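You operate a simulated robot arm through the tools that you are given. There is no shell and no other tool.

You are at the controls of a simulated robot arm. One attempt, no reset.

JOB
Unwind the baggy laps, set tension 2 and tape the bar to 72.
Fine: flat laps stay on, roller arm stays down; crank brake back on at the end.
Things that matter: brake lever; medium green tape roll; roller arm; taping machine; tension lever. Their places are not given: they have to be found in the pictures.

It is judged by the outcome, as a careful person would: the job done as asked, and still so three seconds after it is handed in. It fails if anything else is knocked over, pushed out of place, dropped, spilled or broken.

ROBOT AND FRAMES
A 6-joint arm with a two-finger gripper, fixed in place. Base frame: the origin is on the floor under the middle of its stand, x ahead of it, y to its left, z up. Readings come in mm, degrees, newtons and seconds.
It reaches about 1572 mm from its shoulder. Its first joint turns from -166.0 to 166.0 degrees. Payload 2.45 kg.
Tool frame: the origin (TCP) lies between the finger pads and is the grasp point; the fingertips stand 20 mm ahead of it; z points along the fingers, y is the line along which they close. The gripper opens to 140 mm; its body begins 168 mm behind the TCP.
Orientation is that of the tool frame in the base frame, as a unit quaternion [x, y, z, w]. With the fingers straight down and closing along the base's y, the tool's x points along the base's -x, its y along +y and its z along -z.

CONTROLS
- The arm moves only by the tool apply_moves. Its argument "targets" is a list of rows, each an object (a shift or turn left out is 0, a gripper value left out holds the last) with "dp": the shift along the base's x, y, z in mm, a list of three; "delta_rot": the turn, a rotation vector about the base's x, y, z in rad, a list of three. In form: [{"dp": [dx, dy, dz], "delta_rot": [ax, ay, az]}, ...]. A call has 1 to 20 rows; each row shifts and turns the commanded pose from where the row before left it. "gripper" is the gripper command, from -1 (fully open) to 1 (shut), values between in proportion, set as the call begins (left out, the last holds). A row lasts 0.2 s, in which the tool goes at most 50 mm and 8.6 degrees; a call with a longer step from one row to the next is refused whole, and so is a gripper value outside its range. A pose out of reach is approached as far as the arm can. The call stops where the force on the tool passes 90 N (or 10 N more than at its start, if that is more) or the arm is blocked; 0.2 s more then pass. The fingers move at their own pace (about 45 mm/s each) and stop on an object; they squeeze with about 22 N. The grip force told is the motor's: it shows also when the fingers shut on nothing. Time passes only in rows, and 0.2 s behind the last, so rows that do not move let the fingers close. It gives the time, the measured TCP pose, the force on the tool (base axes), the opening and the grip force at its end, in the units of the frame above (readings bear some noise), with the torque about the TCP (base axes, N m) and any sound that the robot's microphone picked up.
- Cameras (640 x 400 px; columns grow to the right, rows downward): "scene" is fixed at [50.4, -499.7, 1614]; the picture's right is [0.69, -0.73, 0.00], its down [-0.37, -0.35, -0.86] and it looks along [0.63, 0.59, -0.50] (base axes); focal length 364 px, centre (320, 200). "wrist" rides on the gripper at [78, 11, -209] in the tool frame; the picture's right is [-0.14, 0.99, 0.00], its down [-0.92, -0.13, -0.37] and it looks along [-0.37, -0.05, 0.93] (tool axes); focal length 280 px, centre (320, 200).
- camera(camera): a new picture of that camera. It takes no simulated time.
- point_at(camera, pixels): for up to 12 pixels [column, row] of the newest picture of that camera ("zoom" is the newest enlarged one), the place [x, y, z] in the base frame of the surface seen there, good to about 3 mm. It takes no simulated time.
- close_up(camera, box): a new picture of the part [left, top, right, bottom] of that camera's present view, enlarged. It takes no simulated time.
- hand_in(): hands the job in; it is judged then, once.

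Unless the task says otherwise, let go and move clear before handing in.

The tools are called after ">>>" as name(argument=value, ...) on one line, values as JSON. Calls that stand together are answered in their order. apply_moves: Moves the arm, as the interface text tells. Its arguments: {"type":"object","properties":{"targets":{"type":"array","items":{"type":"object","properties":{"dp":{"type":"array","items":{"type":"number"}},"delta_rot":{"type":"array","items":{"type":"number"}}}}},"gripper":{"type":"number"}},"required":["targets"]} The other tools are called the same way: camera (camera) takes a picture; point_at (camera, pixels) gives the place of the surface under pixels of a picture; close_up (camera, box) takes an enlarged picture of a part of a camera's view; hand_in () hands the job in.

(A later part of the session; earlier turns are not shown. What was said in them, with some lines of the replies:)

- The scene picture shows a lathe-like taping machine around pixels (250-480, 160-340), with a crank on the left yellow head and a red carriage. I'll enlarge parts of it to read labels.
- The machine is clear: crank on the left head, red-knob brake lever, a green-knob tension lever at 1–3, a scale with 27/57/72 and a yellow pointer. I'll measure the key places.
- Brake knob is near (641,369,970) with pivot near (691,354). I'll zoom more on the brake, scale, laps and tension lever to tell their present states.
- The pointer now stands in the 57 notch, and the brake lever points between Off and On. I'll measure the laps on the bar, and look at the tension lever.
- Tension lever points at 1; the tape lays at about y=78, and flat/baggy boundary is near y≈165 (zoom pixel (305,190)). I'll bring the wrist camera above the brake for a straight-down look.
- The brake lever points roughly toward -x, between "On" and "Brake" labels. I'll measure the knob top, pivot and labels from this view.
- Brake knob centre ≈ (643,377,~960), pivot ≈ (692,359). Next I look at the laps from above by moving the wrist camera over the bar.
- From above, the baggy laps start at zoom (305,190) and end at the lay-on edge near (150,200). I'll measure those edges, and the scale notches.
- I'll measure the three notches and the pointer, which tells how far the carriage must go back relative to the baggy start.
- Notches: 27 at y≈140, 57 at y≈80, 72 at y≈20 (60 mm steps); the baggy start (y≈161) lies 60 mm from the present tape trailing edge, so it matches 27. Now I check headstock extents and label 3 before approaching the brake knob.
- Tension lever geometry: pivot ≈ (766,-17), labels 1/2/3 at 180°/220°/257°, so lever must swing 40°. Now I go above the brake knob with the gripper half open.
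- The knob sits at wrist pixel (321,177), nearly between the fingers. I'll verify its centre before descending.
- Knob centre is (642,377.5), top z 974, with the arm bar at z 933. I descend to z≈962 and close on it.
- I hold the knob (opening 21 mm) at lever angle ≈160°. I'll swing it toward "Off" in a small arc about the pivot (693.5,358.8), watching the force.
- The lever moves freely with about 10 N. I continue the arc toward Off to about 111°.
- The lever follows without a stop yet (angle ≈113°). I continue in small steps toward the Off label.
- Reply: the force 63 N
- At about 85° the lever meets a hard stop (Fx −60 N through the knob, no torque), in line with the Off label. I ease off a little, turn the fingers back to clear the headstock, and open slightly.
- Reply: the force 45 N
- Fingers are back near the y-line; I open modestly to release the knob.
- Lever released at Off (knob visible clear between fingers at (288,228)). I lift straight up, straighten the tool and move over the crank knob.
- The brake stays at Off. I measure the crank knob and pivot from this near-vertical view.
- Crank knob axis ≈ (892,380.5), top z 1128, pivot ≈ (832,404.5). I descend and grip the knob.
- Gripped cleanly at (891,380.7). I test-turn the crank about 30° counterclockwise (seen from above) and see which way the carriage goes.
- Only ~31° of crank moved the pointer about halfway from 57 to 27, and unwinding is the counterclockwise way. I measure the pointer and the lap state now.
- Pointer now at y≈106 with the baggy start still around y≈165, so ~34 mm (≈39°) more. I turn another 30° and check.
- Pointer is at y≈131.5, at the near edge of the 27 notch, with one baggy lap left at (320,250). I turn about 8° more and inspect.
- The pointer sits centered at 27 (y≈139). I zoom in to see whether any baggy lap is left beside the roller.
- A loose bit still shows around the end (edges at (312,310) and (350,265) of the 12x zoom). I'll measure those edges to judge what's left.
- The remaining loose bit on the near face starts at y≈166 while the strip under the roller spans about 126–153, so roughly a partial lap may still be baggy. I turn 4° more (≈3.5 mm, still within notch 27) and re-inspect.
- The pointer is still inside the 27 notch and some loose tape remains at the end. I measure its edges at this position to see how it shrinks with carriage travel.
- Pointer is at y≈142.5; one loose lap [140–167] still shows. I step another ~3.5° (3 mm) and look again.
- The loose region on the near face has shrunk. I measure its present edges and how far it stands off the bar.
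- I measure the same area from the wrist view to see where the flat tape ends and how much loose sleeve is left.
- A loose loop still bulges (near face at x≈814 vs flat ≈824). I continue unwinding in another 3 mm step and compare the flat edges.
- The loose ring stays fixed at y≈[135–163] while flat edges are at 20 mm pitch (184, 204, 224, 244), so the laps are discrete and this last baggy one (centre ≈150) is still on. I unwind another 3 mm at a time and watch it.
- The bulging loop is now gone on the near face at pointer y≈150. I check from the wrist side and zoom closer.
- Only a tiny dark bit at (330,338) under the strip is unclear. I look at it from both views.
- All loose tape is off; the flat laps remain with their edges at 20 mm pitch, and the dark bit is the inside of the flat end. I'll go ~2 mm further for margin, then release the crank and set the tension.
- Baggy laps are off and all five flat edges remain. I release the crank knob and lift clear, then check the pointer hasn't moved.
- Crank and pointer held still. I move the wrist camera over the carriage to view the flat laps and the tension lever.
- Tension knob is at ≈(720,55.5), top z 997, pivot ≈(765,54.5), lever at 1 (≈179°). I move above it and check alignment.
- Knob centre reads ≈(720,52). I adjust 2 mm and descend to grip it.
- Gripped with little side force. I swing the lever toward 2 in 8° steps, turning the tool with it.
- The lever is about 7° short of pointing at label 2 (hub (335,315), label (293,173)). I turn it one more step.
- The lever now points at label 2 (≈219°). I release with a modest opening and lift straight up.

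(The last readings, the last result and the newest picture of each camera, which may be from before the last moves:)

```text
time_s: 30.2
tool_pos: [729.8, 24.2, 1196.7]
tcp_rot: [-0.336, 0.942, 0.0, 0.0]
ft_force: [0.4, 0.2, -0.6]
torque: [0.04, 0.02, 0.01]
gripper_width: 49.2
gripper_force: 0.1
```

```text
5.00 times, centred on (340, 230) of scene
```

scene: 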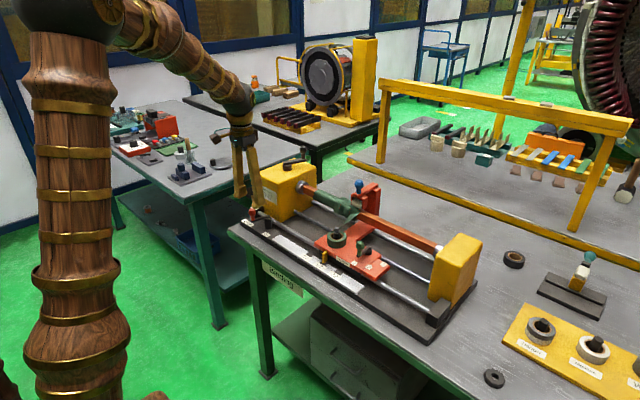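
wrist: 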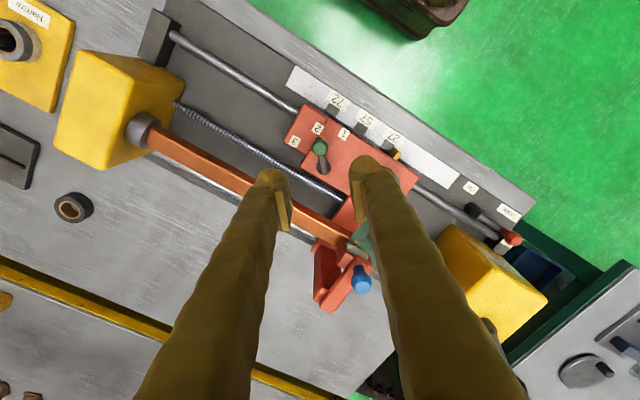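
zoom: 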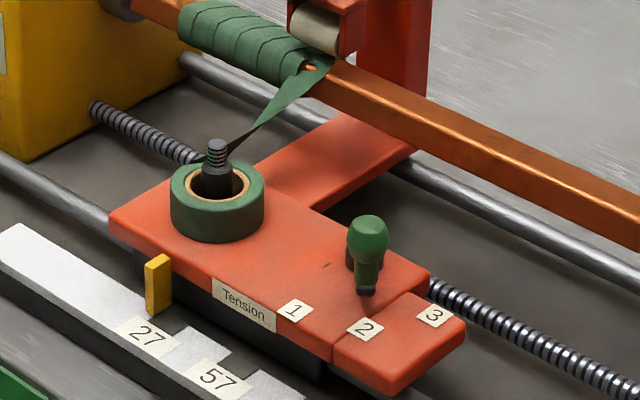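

Tension lever points at 2 and the pointer is unmoved. I verify the lever's angle more exactly from the wrist view.

>>> close_up(camera="wrist", box=[270, 100, 410, 200])

>>> point_at(camera="zoom", pixels=[[215, 120], [110, 190], [330, 155], [225, 210], [245, 290], [240, 270], [225, 190], [590, 255]])

```text
4.00 times, centred on (340, 150) of wrist
```

zoom: 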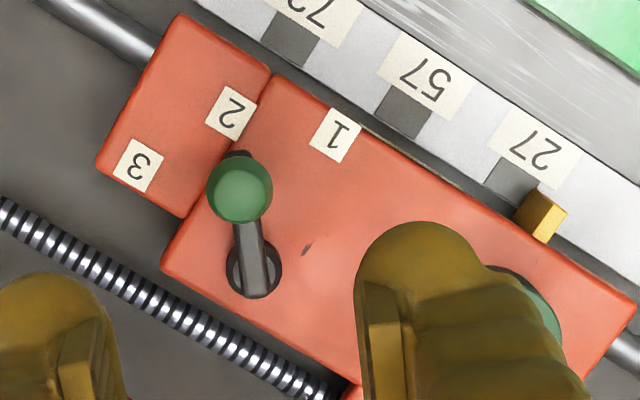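

```text
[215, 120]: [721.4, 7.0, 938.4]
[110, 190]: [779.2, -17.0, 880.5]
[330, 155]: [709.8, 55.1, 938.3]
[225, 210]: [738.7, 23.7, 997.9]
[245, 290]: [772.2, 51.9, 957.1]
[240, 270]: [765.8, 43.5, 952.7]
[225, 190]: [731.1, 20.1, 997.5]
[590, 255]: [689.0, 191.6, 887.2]
```

Lever lines up with label 2. I return above the crank knob with the tool straightened.

>>> apply_moves(targets=[{"dp": [13.1, 43.6, 0], "delta_rot": [0, 0, -0.0685]}, {"dp": [13.1, 43.6, 0], "delta_rot": [0, 0, -0.0685]}, {"dp": [13.1, 43.6, 0], "delta_rot": [0, 0, -0.0685]}, {"dp": [13.1, 43.6, 0], "delta_rot": [0, 0, -0.0685]}, {"dp": [13.1, 43.6, 0], "delta_rot": [0, 0, -0.0685]}, {"dp": [13.1, 43.6, 0], "delta_rot": [0, 0, -0.0685]}, {"dp": [13.1, 43.6, 0], "delta_rot": [0, 0, -0.0685]}, {"dp": [13.1, 43.6, 0], "delta_rot": [0, 0, -0.0685]}, {"dp": [13.1, 43.6, 0], "delta_rot": [0, 0, -0.0685]}, {"dp": [13.1, 43.6, 0], "delta_rot": [0, 0, -0.0685]}], gripper=0)

>>> close_up(camera="wrist", box=[250, 100, 390, 220])

>>> point_at(camera="zoom", pixels=[[320, 250], [300, 255], [340, 255], [320, 235], [320, 275], [240, 120]])

```text
time_s: 32.4
tool_pos: [858.5, 459.5, 1197.5]
tcp_rot: [-0.001, 1.0, -0.001, 0.001]
ft_force: [0.2, -1.3, 0.6]
torque: [0.02, -0.04, 0.01]
gripper_width: 70.1
gripper_force: 0.0
```

```text
3.33 times, centred on (320, 160) of wrist
```

zoom: 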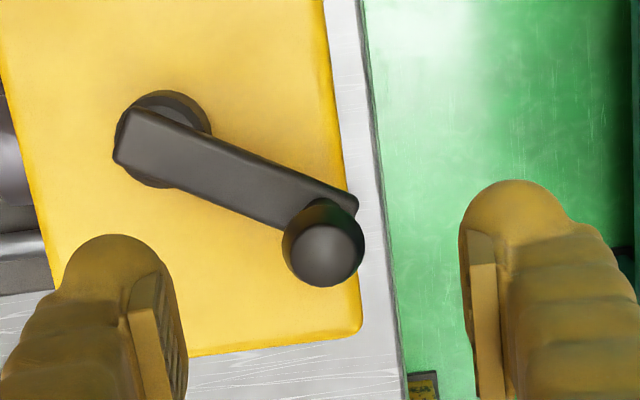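

```text
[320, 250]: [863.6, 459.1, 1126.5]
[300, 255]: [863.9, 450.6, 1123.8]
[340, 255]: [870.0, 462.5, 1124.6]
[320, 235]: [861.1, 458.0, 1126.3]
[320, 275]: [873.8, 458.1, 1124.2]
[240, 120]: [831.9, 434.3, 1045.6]
```

Knob at ≈(862,459). I descend and grip it again.

>>> apply_moves(targets=[{"dp": [2.9, 0.2, -41]}, {"dp": [0, 0, -41]}, {"dp": [0, 0, 0]}])

>>> apply_moves(targets=[{"dp": [0, 0, 0]}, {"dp": [0, 0, 0]}, {"dp": [0, 0, 0]}, {"dp": [0, 0, 0]}], gripper=1)

```text
time_s: 33.2
tool_pos: [863.2, 460.1, 1114.5]
tcp_rot: [-0.001, 1.0, 0.0, 0.0]
ft_force: [-0.3, -0.4, 0.3]
torque: [-0.02, 0.02, -0.01]
gripper_width: 70.1
gripper_force: 0.1
```

```text
time_s: 34.2
tool_pos: [864.5, 460.8, 1114.0]
tcp_rot: [-0.002, 1.0, 0.001, 0.0]
ft_force: [-3.9, -8.5, -0.6]
torque: [-0.05, 0.01, 0.02]
gripper_width: 23.2
gripper_force: 32.5
```

Gripped. I crank clockwise (winding) 40° first and check forces and how the new laps lie.

>>> apply_moves(targets=[{"dp": [9.03, -5.75, 0]}, {"dp": [7.89, -7.23, 0]}, {"dp": [6.51, -8.49, 0]}, {"dp": [4.95, -9.49, 0]}])

>>> close_up(camera="scene", box=[300, 170, 372, 225])

>>> close_up(camera="scene", box=[265, 230, 373, 298])

```text
time_s: 35.2
tool_pos: [893.0, 426.3, 1114.1]
tcp_rot: [0.0, 1.0, -0.001, 0.0]
ft_force: [8.2, -23.2, -0.1]
torque: [-0.03, 0.31, 0.44]
gripper_width: 23.3
gripper_force: 44.4
```

```text
7.27 times, centred on (336, 198) of scene
```

zoom: 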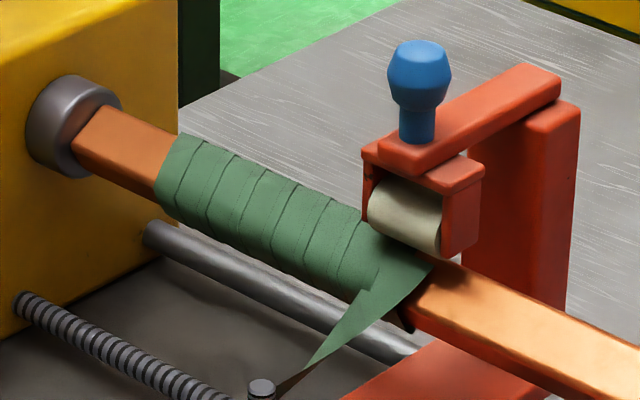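

```text
5.88 times, centred on (319, 264) of scene
```

zoom: 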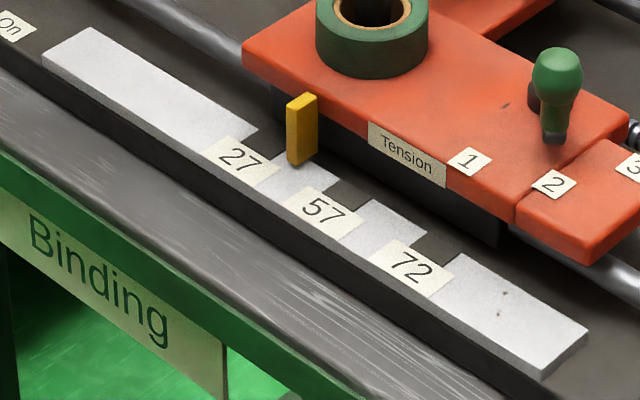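

New laps lie flat under tension 2. I continue winding about 50° more.

>>> apply_moves(targets=[{"dp": [3.21, -10.21, 0]}, {"dp": [1.4, -10.61, 0]}, {"dp": [-0.47, -10.69, 0]}, {"dp": [-2.31, -10.45, 0]}, {"dp": [-4.1, -9.89, 0]}])

>>> close_up(camera="scene", box=[265, 230, 373, 298])

>>> close_up(camera="scene", box=[300, 170, 372, 225])

```text
time_s: 36.4
tool_pos: [889.6, 375.9, 1113.9]
tcp_rot: [0.001, 1.0, -0.001, 0.0]
ft_force: [-2.1, -7.8, 1.4]
torque: [-0.08, 0.63, 0.39]
gripper_width: 23.2
gripper_force: 44.8
```

```text
5.88 times, centred on (319, 264) of scene
```

zoom: 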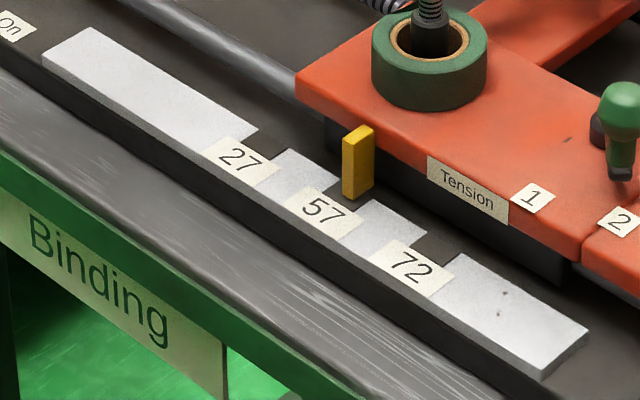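

```text
7.27 times, centred on (336, 198) of scene
```

zoom: 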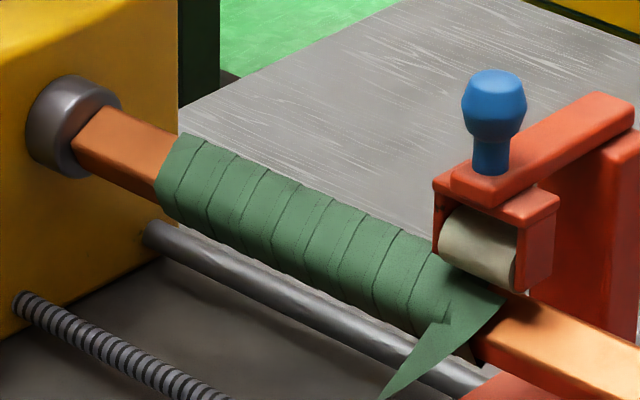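

Laps are all flat and the pointer is just past 57 (crank ≈ −27°). I go on 40° and then finish in fine steps.

>>> apply_moves(targets=[{"dp": [-5.75, -9.03, 0]}, {"dp": [-7.23, -7.89, 0]}, {"dp": [-8.49, -6.51, 0]}, {"dp": [-9.49, -4.95, 0]}])

>>> close_up(camera="scene", box=[300, 240, 380, 298])

>>> close_up(camera="scene", box=[300, 170, 390, 240])

```text
time_s: 37.4
tool_pos: [857.5, 350.0, 1114.4]
tcp_rot: [-0.001, 1.0, -0.001, -0.002]
ft_force: [-6.5, -3.7, 2.9]
torque: [-0.07, 0.73, 0.38]
gripper_width: 23.2
gripper_force: 44.9
```

```text
6.90 times, centred on (340, 269) of scene
```

zoom: 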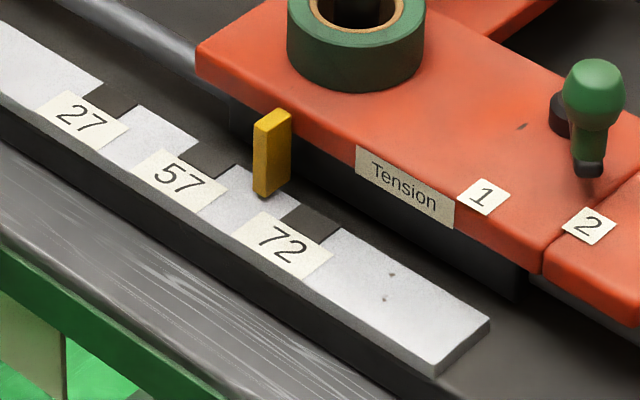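

```text
5.71 times, centred on (345, 205) of scene
```

zoom: 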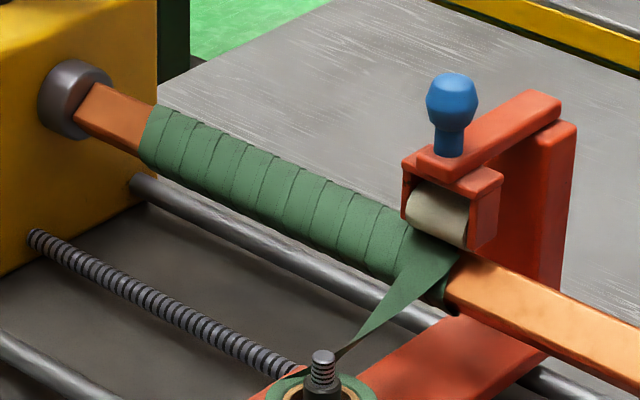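

Pointer is about 20 mm short of the 72 notch. I turn another 15° and measure.

>>> apply_moves(targets=[{"dp": [-7.6, -2.9, 0]}, {"dp": [-7.8, -1.7, 0]}])

>>> close_up(camera="scene", box=[310, 240, 370, 285])

>>> point_at(camera="zoom", pixels=[[250, 160], [270, 160], [285, 160], [265, 115], [260, 215], [330, 240], [290, 210], [350, 260]])

```text
time_s: 38.0
tool_pos: [843.2, 344.2, 1113.6]
tcp_rot: [0.0, 1.0, -0.002, -0.001]
ft_force: [0.1, -17.5, 0.4]
torque: [0.01, 0.28, 0.13]
gripper_width: 22.9
gripper_force: 45.6
```

```text
8.89 times, centred on (340, 262) of scene
```

zoom: 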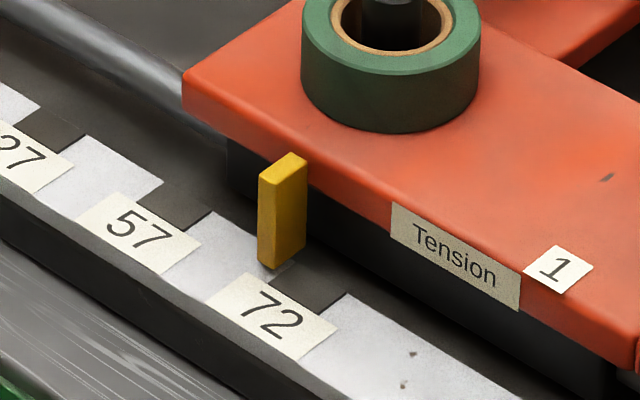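

```text
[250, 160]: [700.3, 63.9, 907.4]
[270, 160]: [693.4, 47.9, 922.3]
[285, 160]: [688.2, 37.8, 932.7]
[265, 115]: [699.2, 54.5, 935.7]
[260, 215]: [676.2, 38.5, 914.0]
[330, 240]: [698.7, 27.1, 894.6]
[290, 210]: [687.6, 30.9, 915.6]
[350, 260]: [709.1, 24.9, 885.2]
```

Pointer is still ~14 mm short of the 72 notch centre by the picture (pointer foot (270,268), notch centre ≈(309,285)). I turn ~10° more in gentle steps.

>>> apply_moves(targets=[{"dp": [-5.2, -1.0, 0]}, {"dp": [-5.2, -0.3, 0]}])

>>> close_up(camera="scene", box=[310, 240, 370, 285])

>>> point_at(camera="zoom", pixels=[[285, 225], [300, 225], [315, 225], [275, 225], [305, 170], [360, 270], [355, 300]])

```text
time_s: 38.6
tool_pos: [833.7, 342.1, 1113.7]
tcp_rot: [-0.001, 1.0, -0.001, -0.001]
ft_force: [5.6, -35.1, -0.6]
torque: [-0.05, -0.05, -0.41]
gripper_width: 23.1
gripper_force: 44.9
```

```text
8.89 times, centred on (340, 262) of scene
```

zoom: 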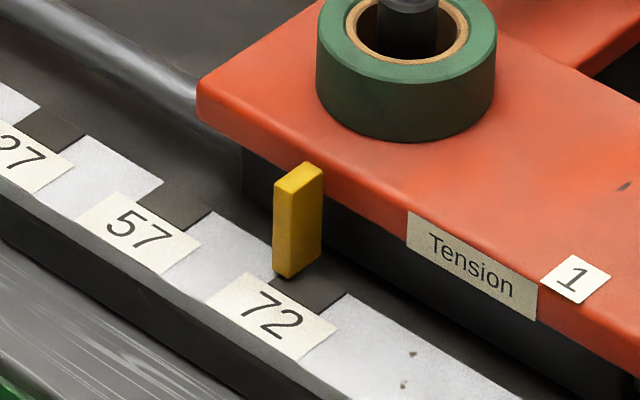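

```text
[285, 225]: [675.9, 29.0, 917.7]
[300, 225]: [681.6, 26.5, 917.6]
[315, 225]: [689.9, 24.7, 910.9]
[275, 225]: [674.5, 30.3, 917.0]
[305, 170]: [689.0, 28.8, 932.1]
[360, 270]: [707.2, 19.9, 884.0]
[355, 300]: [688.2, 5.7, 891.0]
```

Pointer centre is now ≈28 (target 20). The readings hint that the knob has slid along the pads, so I look at the grip.

>>> camera(camera="wrist")

>>> close_up(camera="wrist", box=[250, 130, 390, 250])

>>> close_up(camera="scene", box=[250, 110, 370, 190])

```text
taken
```

wrist: 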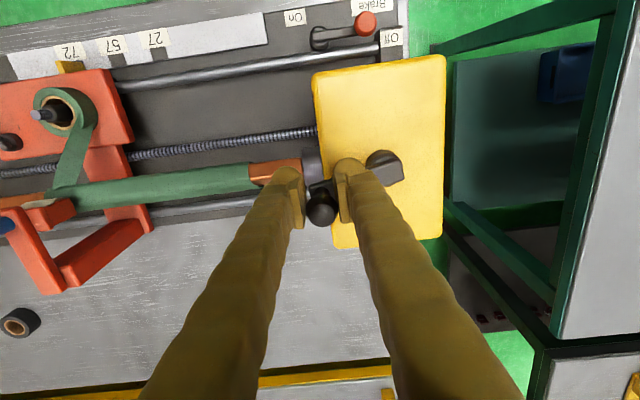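

```text
3.33 times, centred on (320, 190) of wrist
```

zoom: 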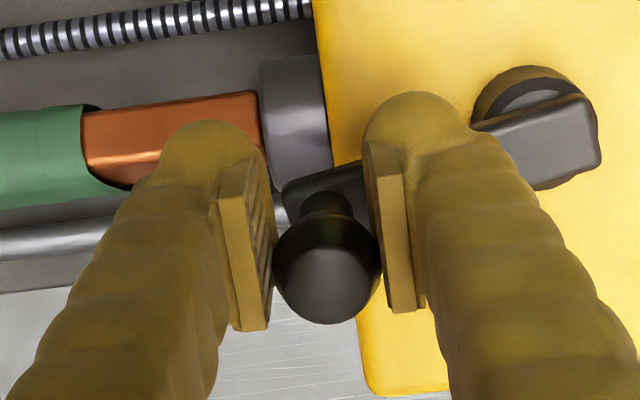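

```text
5.00 times, centred on (310, 150) of scene
```

zoom: 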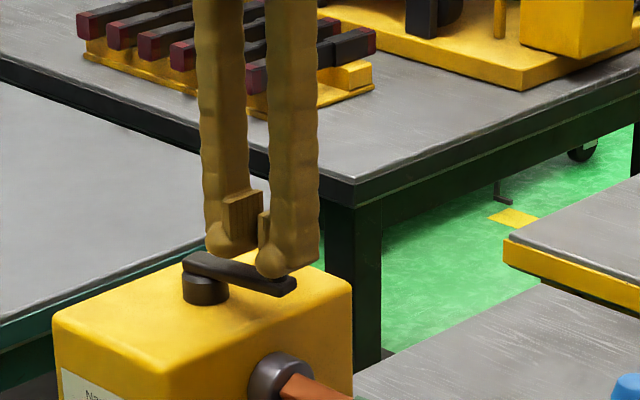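

The knob (zoom (327,265)) sits ~10 mm toward the pad edge, so I regrip: open, shift +x, close again.

>>> apply_moves(targets=[{"dp": [0, 0, 0]}, {"dp": [0, 0, 0]}], gripper=0.3)

>>> close_up(camera="wrist", box=[250, 130, 390, 250])

>>> point_at(camera="zoom", pixels=[[325, 285], [300, 270], [350, 270], [325, 250], [325, 310], [550, 110], [520, 85]])

```text
time_s: 39.2
tool_pos: [832.9, 344.7, 1113.9]
tcp_rot: [-0.001, 1.0, 0.0, 0.0]
ft_force: [0.2, 0.0, 0.2]
torque: [-0.02, -0.02, -0.01]
gripper_width: 49.0
gripper_force: 0.0
```

```text
3.33 times, centred on (320, 190) of wrist
```

zoom: 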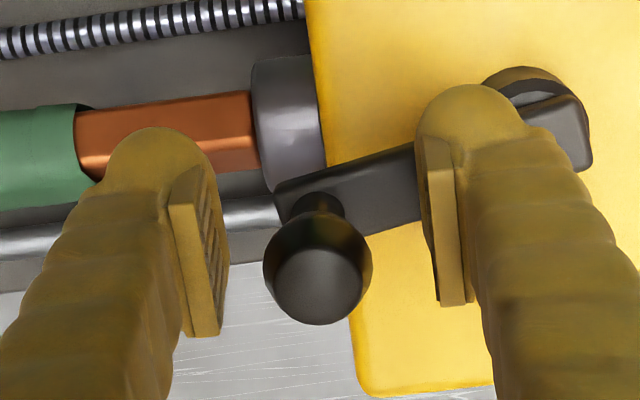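

```text
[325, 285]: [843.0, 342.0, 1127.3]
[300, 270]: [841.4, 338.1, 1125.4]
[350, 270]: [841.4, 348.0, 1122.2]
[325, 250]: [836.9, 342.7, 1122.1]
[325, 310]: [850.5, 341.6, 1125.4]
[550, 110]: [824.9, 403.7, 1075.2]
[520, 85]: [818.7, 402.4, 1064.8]
```

Knob is really at ≈(843,342). I shift the gripper there and close again.

>>> apply_moves(targets=[{"dp": [5, -1.3, 0]}, {"dp": [5, -1.3, 0]}])

>>> apply_moves(targets=[{"dp": [0, 0, 0]}, {"dp": [0, 0, 0]}, {"dp": [0, 0, 0]}], gripper=1)

```text
time_s: 39.8
tool_pos: [843.1, 340.8, 1113.6]
tcp_rot: [-0.001, 1.0, 0.0, 0.0]
ft_force: [0.5, -0.3, 0.1]
torque: [0.0, 0.02, 0.02]
gripper_width: 49.0
gripper_force: 0.2
```

```text
time_s: 40.6
tool_pos: [842.2, 341.5, 1114.4]
tcp_rot: [-0.001, 1.0, 0.0, 0.001]
ft_force: [-0.8, 10.5, 0.5]
torque: [0.05, -0.03, -0.01]
gripper_width: 23.2
gripper_force: 34.3
```

Regripped centrally. I turn about 6° more (−6.5 mm along x) and check the pointer.

>>> apply_moves(targets=[{"dp": [-3.3, 0, 0]}, {"dp": [-3.3, 0, 0]}, {"dp": [0, 0, 0]}])

>>> close_up(camera="scene", box=[310, 240, 370, 285])

>>> point_at(camera="zoom", pixels=[[290, 225], [300, 225], [320, 225], [285, 225], [312, 172], [350, 285]])

>>> close_up(camera="wrist", box=[0, 20, 160, 140])

```text
time_s: 41.4
tool_pos: [837.2, 341.5, 1113.5]
tcp_rot: [0.0, 1.0, 0.0, 0.0]
ft_force: [4.2, 2.8, 1.4]
torque: [0.02, -0.1, -0.27]
gripper_width: 23.0
gripper_force: 45.1
```

```text
8.89 times, centred on (340, 262) of scene
```

zoom: 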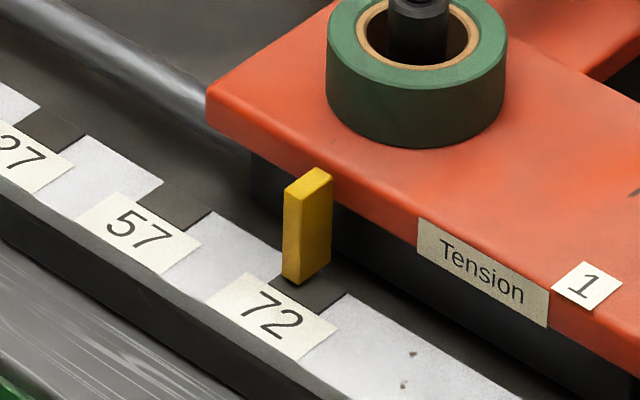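

```text
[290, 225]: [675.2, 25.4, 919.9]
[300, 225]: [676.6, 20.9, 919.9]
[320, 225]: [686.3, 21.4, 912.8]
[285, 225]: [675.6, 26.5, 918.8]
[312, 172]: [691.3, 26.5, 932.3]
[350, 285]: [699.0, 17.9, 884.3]
```

```text
3.33 times, centred on (80, 80) of wrist
```

zoom: 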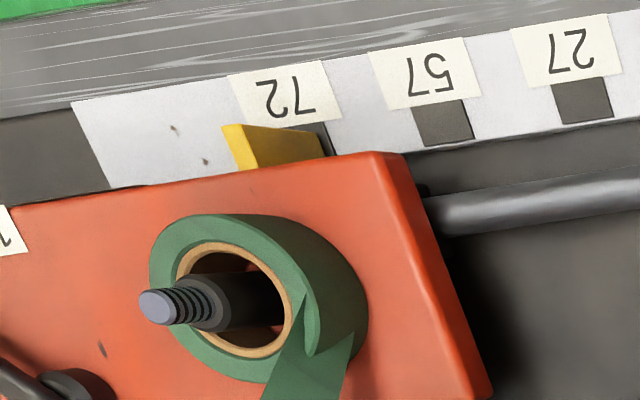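

Pointer centre is ≈24; the notch centre is 20. I turn ~4–5° more.

>>> apply_moves(targets=[{"dp": [-2.8, 0.1, 0]}, {"dp": [-2.7, 0.1, 0]}, {"dp": [0, 0, 0]}])

>>> close_up(camera="scene", box=[310, 240, 370, 285])

>>> point_at(camera="zoom", pixels=[[300, 230], [310, 230], [325, 230], [292, 230], [318, 178], [350, 290]])

```text
time_s: 42.2
tool_pos: [831.2, 340.7, 1114.1]
tcp_rot: [-0.001, 1.0, -0.001, 0.001]
ft_force: [2.6, -4.0, 4.1]
torque: [-0.05, -0.07, -0.17]
gripper_width: 22.9
gripper_force: 44.9
```

```text
8.89 times, centred on (340, 262) of scene
```

zoom: 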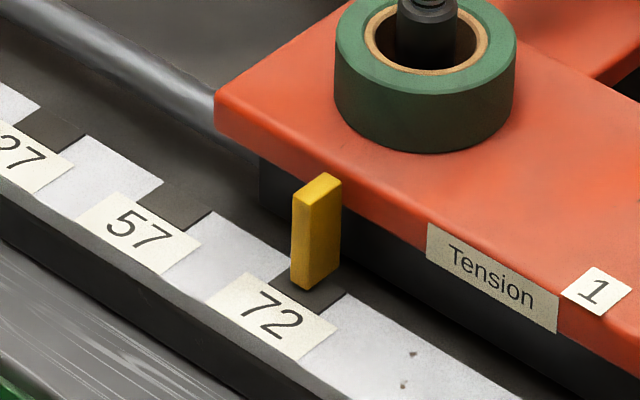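

```text
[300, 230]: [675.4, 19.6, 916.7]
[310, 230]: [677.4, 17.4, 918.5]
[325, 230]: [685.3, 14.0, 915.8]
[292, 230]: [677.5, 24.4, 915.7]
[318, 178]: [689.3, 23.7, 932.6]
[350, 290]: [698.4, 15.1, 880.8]
```

Pointer is centred in the 72 notch (y≈20, foot at (307,291)). I release the crank, lift, and check that everything holds.

>>> apply_moves(targets=[{"dp": [0, 0, 0]}, {"dp": [0, 0, 0]}, {"dp": [0, 0, 0]}], gripper=0.1)

>>> apply_moves(targets=[{"dp": [0, 0, 40]}, {"dp": [0, 0, 45]}])

>>> close_up(camera="scene", box=[310, 240, 370, 285])

>>> close_up(camera="scene", box=[230, 130, 410, 260])

>>> camera(camera="wrist")

```text
time_s: 43.0
tool_pos: [830.5, 340.7, 1113.9]
tcp_rot: [-0.001, 1.0, 0.0, 0.0]
ft_force: [0.0, -0.3, -0.5]
torque: [0.03, 0.03, 0.01]
gripper_width: 63.0
gripper_force: 0.1
```

```text
time_s: 43.6
tool_pos: [830.1, 342.4, 1199.0]
tcp_rot: [0.0, 1.0, 0.001, -0.001]
ft_force: [0.2, -0.6, -0.7]
torque: [-0.03, 0.02, -0.02]
gripper_width: 63.0
gripper_force: 0.1
```

```text
8.89 times, centred on (340, 262) of scene
```

zoom: 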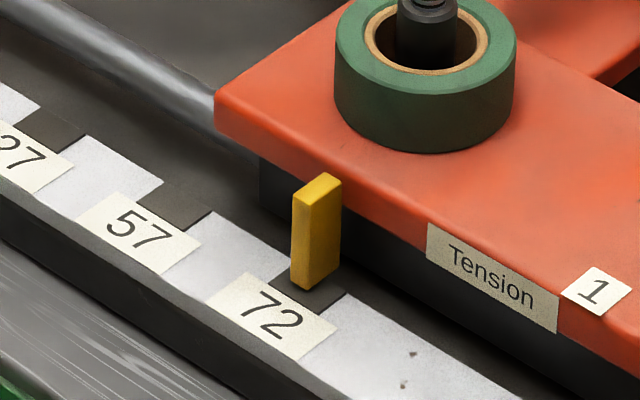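

```text
3.08 times, centred on (320, 195) of scene
```

zoom: 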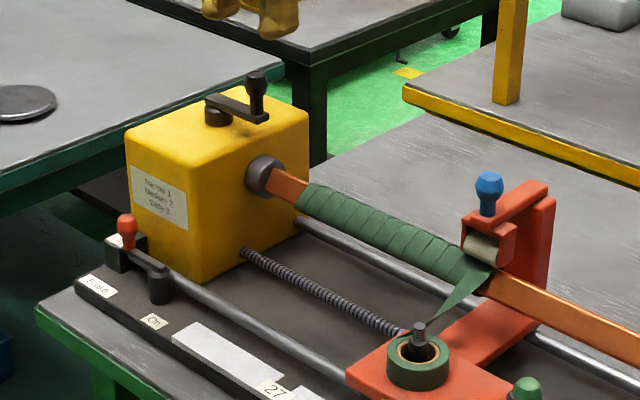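

```text
taken
```

wrist: 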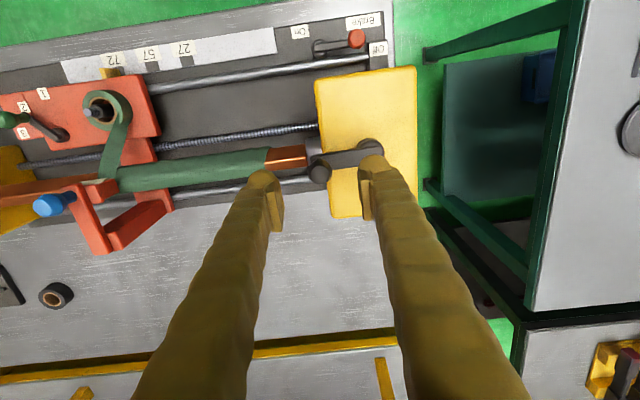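

All holds: pointer in 72, tape flat, roller arm down. Now I move to the brake knob at Off to swing it back on.

>>> apply_moves(targets=[{"dp": [-33.2, 17.5, 0], "delta_rot": [0, 0, -0.075]}, {"dp": [-33.2, 17.5, 0], "delta_rot": [0, 0, -0.075]}, {"dp": [-33.2, 17.5, 0], "delta_rot": [0, 0, -0.075]}, {"dp": [-33, 17.6, 0], "delta_rot": [0, 0, -0.075]}, {"dp": [0, 0, -45]}, {"dp": [0, 0, -45]}, {"dp": [0, 0, -45]}, {"dp": [0, 0, -40]}], gripper=0.3)

>>> close_up(camera="wrist", box=[250, 120, 390, 240])

>>> point_at(camera="zoom", pixels=[[320, 210], [300, 210], [340, 210], [320, 190], [320, 230]])

```text
time_s: 45.4
tool_pos: [698.2, 409.7, 1024.2]
tcp_rot: [0.148, 0.989, 0.0, -0.001]
ft_force: [0.0, 0.1, 0.8]
torque: [-0.02, 0.0, 0.0]
gripper_width: 49.1
gripper_force: 0.1
```

```text
3.33 times, centred on (320, 180) of wrist
```

zoom: 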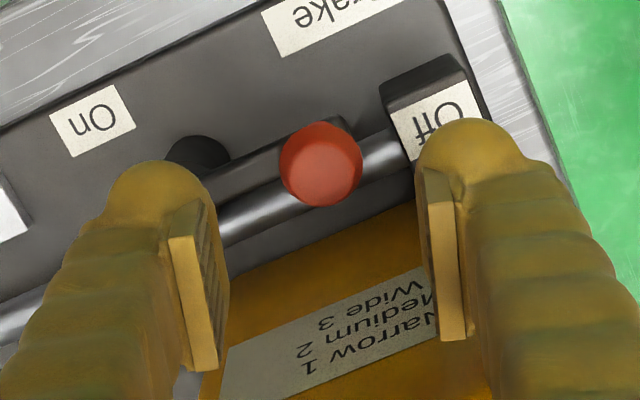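

```text
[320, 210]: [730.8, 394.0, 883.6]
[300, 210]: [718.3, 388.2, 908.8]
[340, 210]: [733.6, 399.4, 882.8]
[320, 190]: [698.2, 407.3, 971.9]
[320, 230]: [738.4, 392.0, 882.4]
```

>>> point_at(camera="zoom", pixels=[[321, 170], [295, 170], [347, 170], [321, 145], [321, 185], [250, 180]])

>>> close_up(camera="scene", box=[220, 140, 316, 240])

```text
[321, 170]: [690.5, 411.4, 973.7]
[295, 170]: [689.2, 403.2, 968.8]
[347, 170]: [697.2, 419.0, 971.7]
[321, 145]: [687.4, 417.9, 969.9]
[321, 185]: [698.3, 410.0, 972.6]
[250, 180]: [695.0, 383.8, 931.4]
```

```text
4.00 times, centred on (268, 190) of scene
```

zoom: 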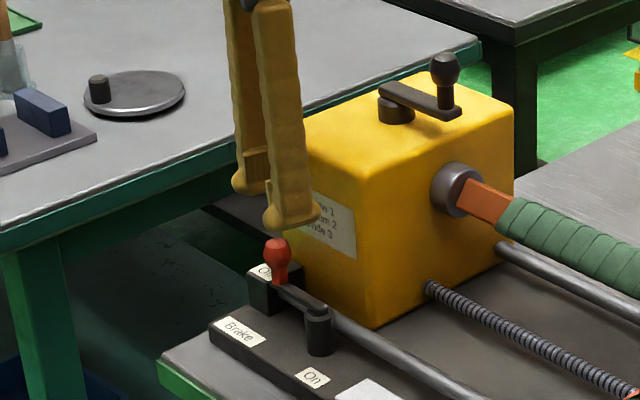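

Brake knob centre ≈(692,412.5). I align, descend to z≈962 and grip.

>>> apply_moves(targets=[{"dp": [-6, 2.8, 0]}, {"dp": [0, 0, -31]}, {"dp": [0, 0, -31]}])

>>> apply_moves(targets=[{"dp": [0, 0, 0]}, {"dp": [0, 0, 0]}, {"dp": [0, 0, 0]}], gripper=1)

```text
time_s: 46.2
tool_pos: [691.3, 414.0, 961.5]
tcp_rot: [0.149, 0.989, 0.0, 0.0]
ft_force: [0.4, -0.1, 0.6]
torque: [-0.03, -0.02, 0.01]
gripper_width: 48.6
gripper_force: 0.0
```

```text
time_s: 47.0
tool_pos: [692.1, 413.7, 960.5]
tcp_rot: [0.149, 0.989, -0.001, 0.0]
ft_force: [-3.3, -18.0, -0.6]
torque: [-0.02, -0.05, -0.07]
gripper_width: 21.0
gripper_force: 32.9
```

I hold the knob at ≈91°. I swing the lever back toward On along the arc.

>>> apply_moves(targets=[{"dp": [-6.1, -0.5, 0]}, {"dp": [-6.1, -1.2, 0]}, {"dp": [-5.8, -1.9, 0]}, {"dp": [-5.6, -2.5, 0]}, {"dp": [-5.3, -3.2, 0]}])

```text
time_s: 48.2
tool_pos: [662.9, 406.3, 961.6]
tcp_rot: [0.149, 0.989, 0.0, -0.001]
ft_force: [-19.1, 40.2, -13.2]
torque: [0.12, 0.33, 0.46]
gripper_width: 20.8
gripper_force: 44.9
```

Radial load built up (outward), so I correct the path outward slightly and continue.

>>> apply_moves(targets=[{"dp": [-5.5, -2.4, 0]}, {"dp": [-4.6, -3.4, 0]}, {"dp": [-4.2, -4.4, 0]}])

>>> close_up(camera="wrist", box=[250, 120, 390, 240])

```text
time_s: 49.0
tool_pos: [648.9, 394.6, 962.6]
tcp_rot: [0.149, 0.989, 0.001, 0.001]
ft_force: [2.1, 8.8, -8.7]
torque: [0.01, -0.03, 0.49]
gripper_width: 21.1
gripper_force: 45.7
```

```text
3.33 times, centred on (320, 180) of wrist
```

zoom: 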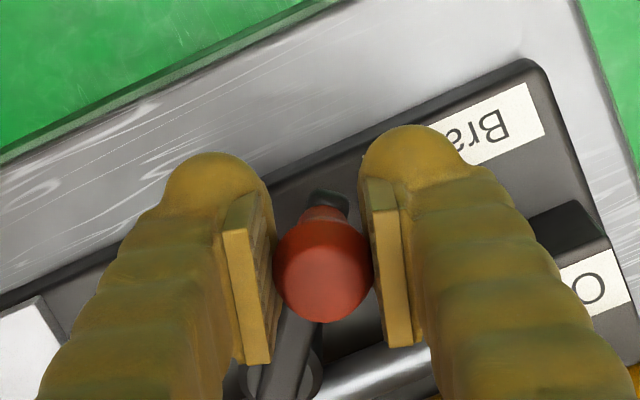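

>>> apply_moves(targets=[{"dp": [-3.6, -5.0, 0]}, {"dp": [-3.0, -5.4, 0]}])

```text
time_s: 49.6
tool_pos: [641.9, 384.1, 962.9]
tcp_rot: [0.149, 0.989, 0.0, 0.0]
ft_force: [-2.0, 8.9, -0.1]
torque: [0.01, -0.04, 0.47]
gripper_width: 20.9
gripper_force: 45.6
```

>>> apply_moves(targets=[{"dp": [-1.5, -3.6, 0]}, {"dp": [-1.0, -2.6, 0]}])

```text
time_s: 50.2
tool_pos: [640.9, 378.6, 962.6]
tcp_rot: [0.148, 0.989, 0.0, 0.001]
ft_force: [2.2, 19.9, 4.3]
torque: [0.08, -0.01, 0.53]
gripper_width: 20.6
gripper_force: 45.2
```

Lever is near its original angle and the force begins to rise. I nudge 2 mm more to feel for the On stop.

>>> apply_moves(targets=[{"dp": [-0.5, -1.8, 0]}])

```text
time_s: 50.6
tool_pos: [639.8, 378.4, 962.5]
tcp_rot: [0.15, 0.989, 0.001, 0.001]
ft_force: [5.7, 47.7, 1.7]
torque: [0.13, -0.2, 0.71]
gripper_width: 21.0
gripper_force: 45.2
```

A firm stop: force jumped to 48 N with no movement, right at the lever's original angle, so the brake is on. I release and lift clear.

>>> apply_moves(targets=[{"dp": [0, 1.0, 0]}, {"dp": [0, 0, 0]}, {"dp": [0, 0, 0]}], gripper=0.2)

>>> close_up(camera="wrist", box=[250, 120, 390, 240])

```text
time_s: 51.4
tool_pos: [639.9, 377.1, 962.1]
tcp_rot: [0.148, 0.989, 0.0, 0.0]
ft_force: [-0.8, 0.6, 0.5]
torque: [-0.01, 0.02, -0.01]
gripper_width: 56.2
gripper_force: 0.2
```

```text
3.33 times, centred on (320, 180) of wrist
```

zoom: 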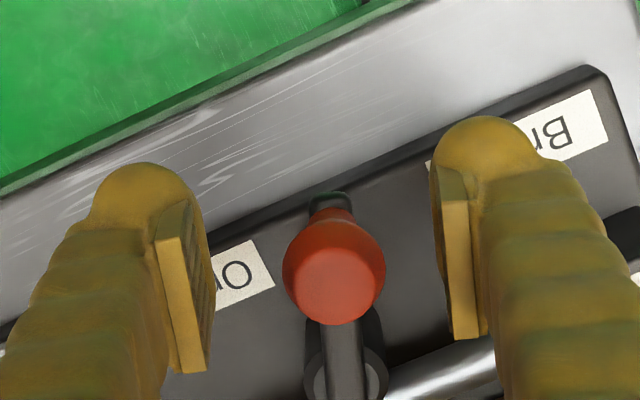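

The knob is free between the fingers, lever at the On stop. I lift up and move clear, then look over the whole result.

>>> apply_moves(targets=[{"dp": [0, 0, 45]}, {"dp": [0, 0, 45]}, {"dp": [0, 0, 45]}, {"dp": [0, 0, 45]}, {"dp": [0, 0, 45], "delta_rot": [0, 0, 0.1]}, {"dp": [25, -38, 0], "delta_rot": [0, 0, 0.1]}, {"dp": [25, -38, 0], "delta_rot": [0, 0, 0.1]}, {"dp": [25, -38, 0]}, {"dp": [10, -38, 0]}, {"dp": [0, -40, 0]}], gripper=-0.6)

>>> camera(camera="wrist")

>>> camera(camera="scene")

>>> close_up(camera="scene", box=[230, 150, 420, 290])

```text
time_s: 53.6
tool_pos: [725.8, 184.7, 1186.9]
tcp_rot: [-0.002, 1.0, -0.001, 0.0]
ft_force: [-0.8, -0.1, -1.3]
torque: [0.0, -0.03, -0.01]
gripper_width: 112.1
gripper_force: 0.1
```

```text
taken
```

wrist: 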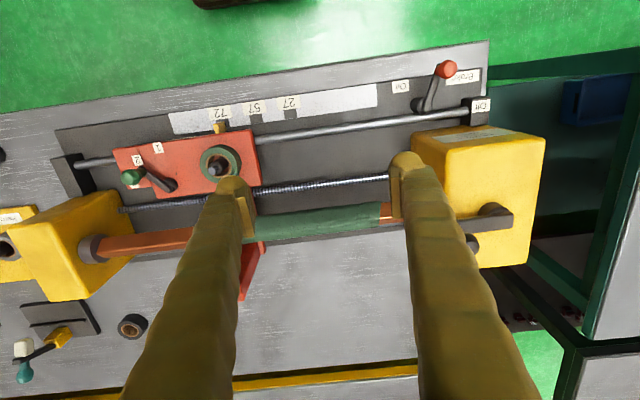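

```text
taken
```

scene: 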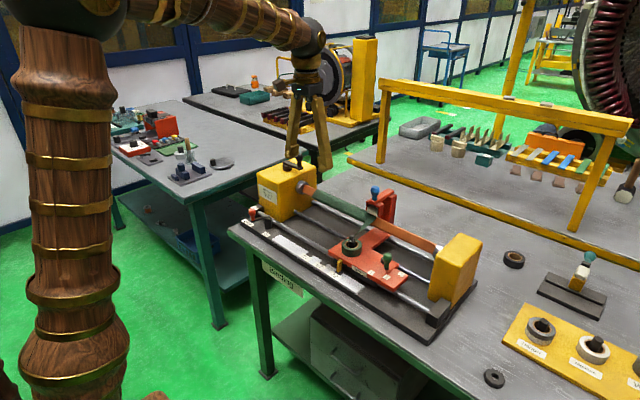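

```text
2.86 times, centred on (325, 220) of scene
```

zoom: 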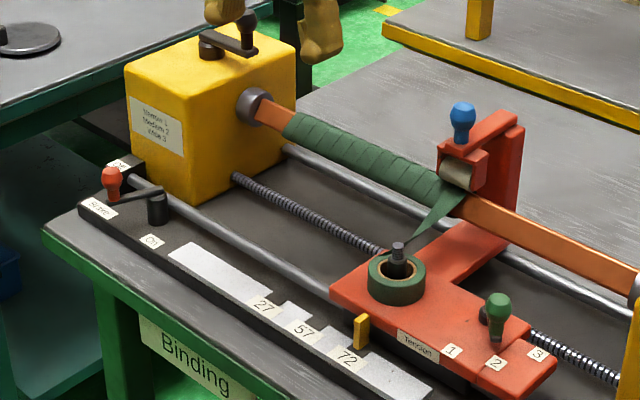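

Everything looks right; I make a last check of the pointer, tension lever and laps close up.

>>> close_up(camera="wrist", box=[100, 90, 310, 210])

>>> close_up(camera="wrist", box=[190, 95, 270, 145])

>>> point_at(camera="zoom", pixels=[[225, 255], [200, 260], [250, 250], [190, 240], [270, 220], [230, 225]])

>>> close_up(camera="scene", box=[300, 180, 400, 240])

>>> close_up(camera="scene", box=[236, 196, 284, 242])

```text
3.05 times, centred on (205, 150) of wrist
```

zoom: 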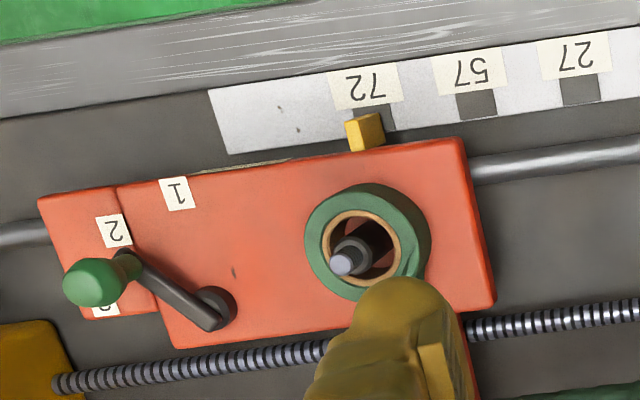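

```text
8.00 times, centred on (230, 120) of wrist
```

zoom: 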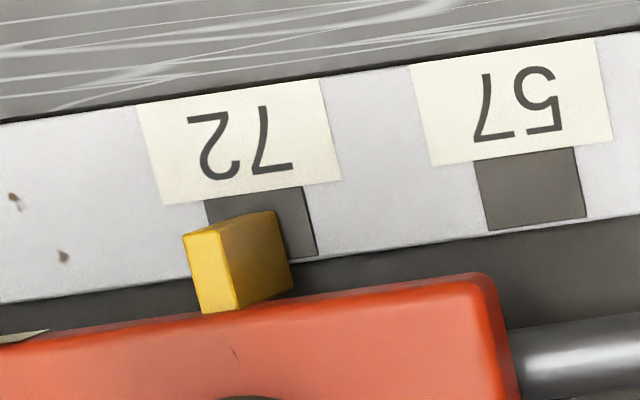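

```text
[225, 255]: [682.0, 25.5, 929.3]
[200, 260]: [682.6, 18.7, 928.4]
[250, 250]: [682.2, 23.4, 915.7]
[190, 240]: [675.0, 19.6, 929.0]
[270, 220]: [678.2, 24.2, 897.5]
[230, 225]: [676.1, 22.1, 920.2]
```

```text
6.40 times, centred on (350, 210) of scene
```

zoom: 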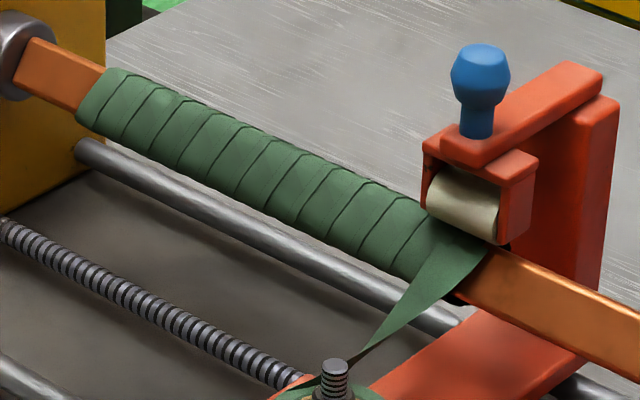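

```text
8.70 times, centred on (260, 219) of scene
```

zoom: 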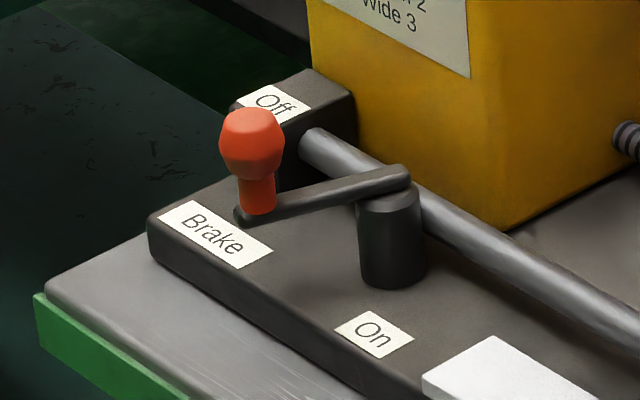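

Pointer centre ≈21 in the 72 notch, tension at 2, all laps flat, roller arm down, brake lever at its On stop. I retreat upward and then hand in.

>>> apply_moves(targets=[{"dp": [-20, 20, 40]}, {"dp": [-20, 20, 40]}, {"dp": [-20, 30, 30]}, {"dp": [-20, 30, 20]}, {"dp": [0, 0, 0]}])

>>> close_up(camera="scene", box=[230, 150, 420, 290])

```text
time_s: 54.8
tool_pos: [644.7, 285.3, 1317.6]
tcp_rot: [-0.001, 1.0, 0.0, 0.0]
ft_force: [-0.1, 0.4, -0.8]
torque: [0.01, 0.01, 0.02]
gripper_width: 111.9
gripper_force: 0.0
```

```text
2.86 times, centred on (325, 220) of scene
```

zoom: 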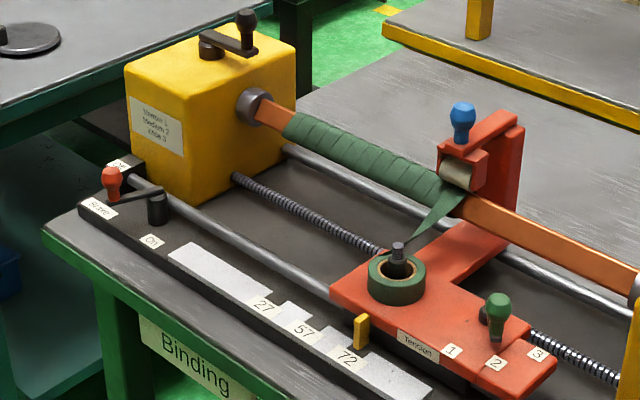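

The arm is clear and the machine is unchanged: pointer at 72, tension 2, flat tape, roller down, brake on. I hand the job in.

>>> hand_in()

```text
The job is handed in.
```

The baggy laps are unwound and the bar is taped flat to 72 at tension 2. The job is handed in, but no verdict has come back yet.

- **Unwinding:** I cranked back until the last loose lap came off. That was slightly past the 27 mark, because one baggy lap was still on there. The flat laps all stayed on as far as the pictures show.
- **Tension and winding:** I set the lever to 2 and wound forward. The new laps lie flat, and the pointer is about 1 mm from the centre of the 72 notch.
- **Roller arm:** It stayed down throughout.
- **Brake:** It is back on. The lever doesn't point straight at the "On" label. It sits where it was at the start, against a firm stop, and I took that as on.

I saw nothing else moved or knocked over, and the arm is clear of the machine.
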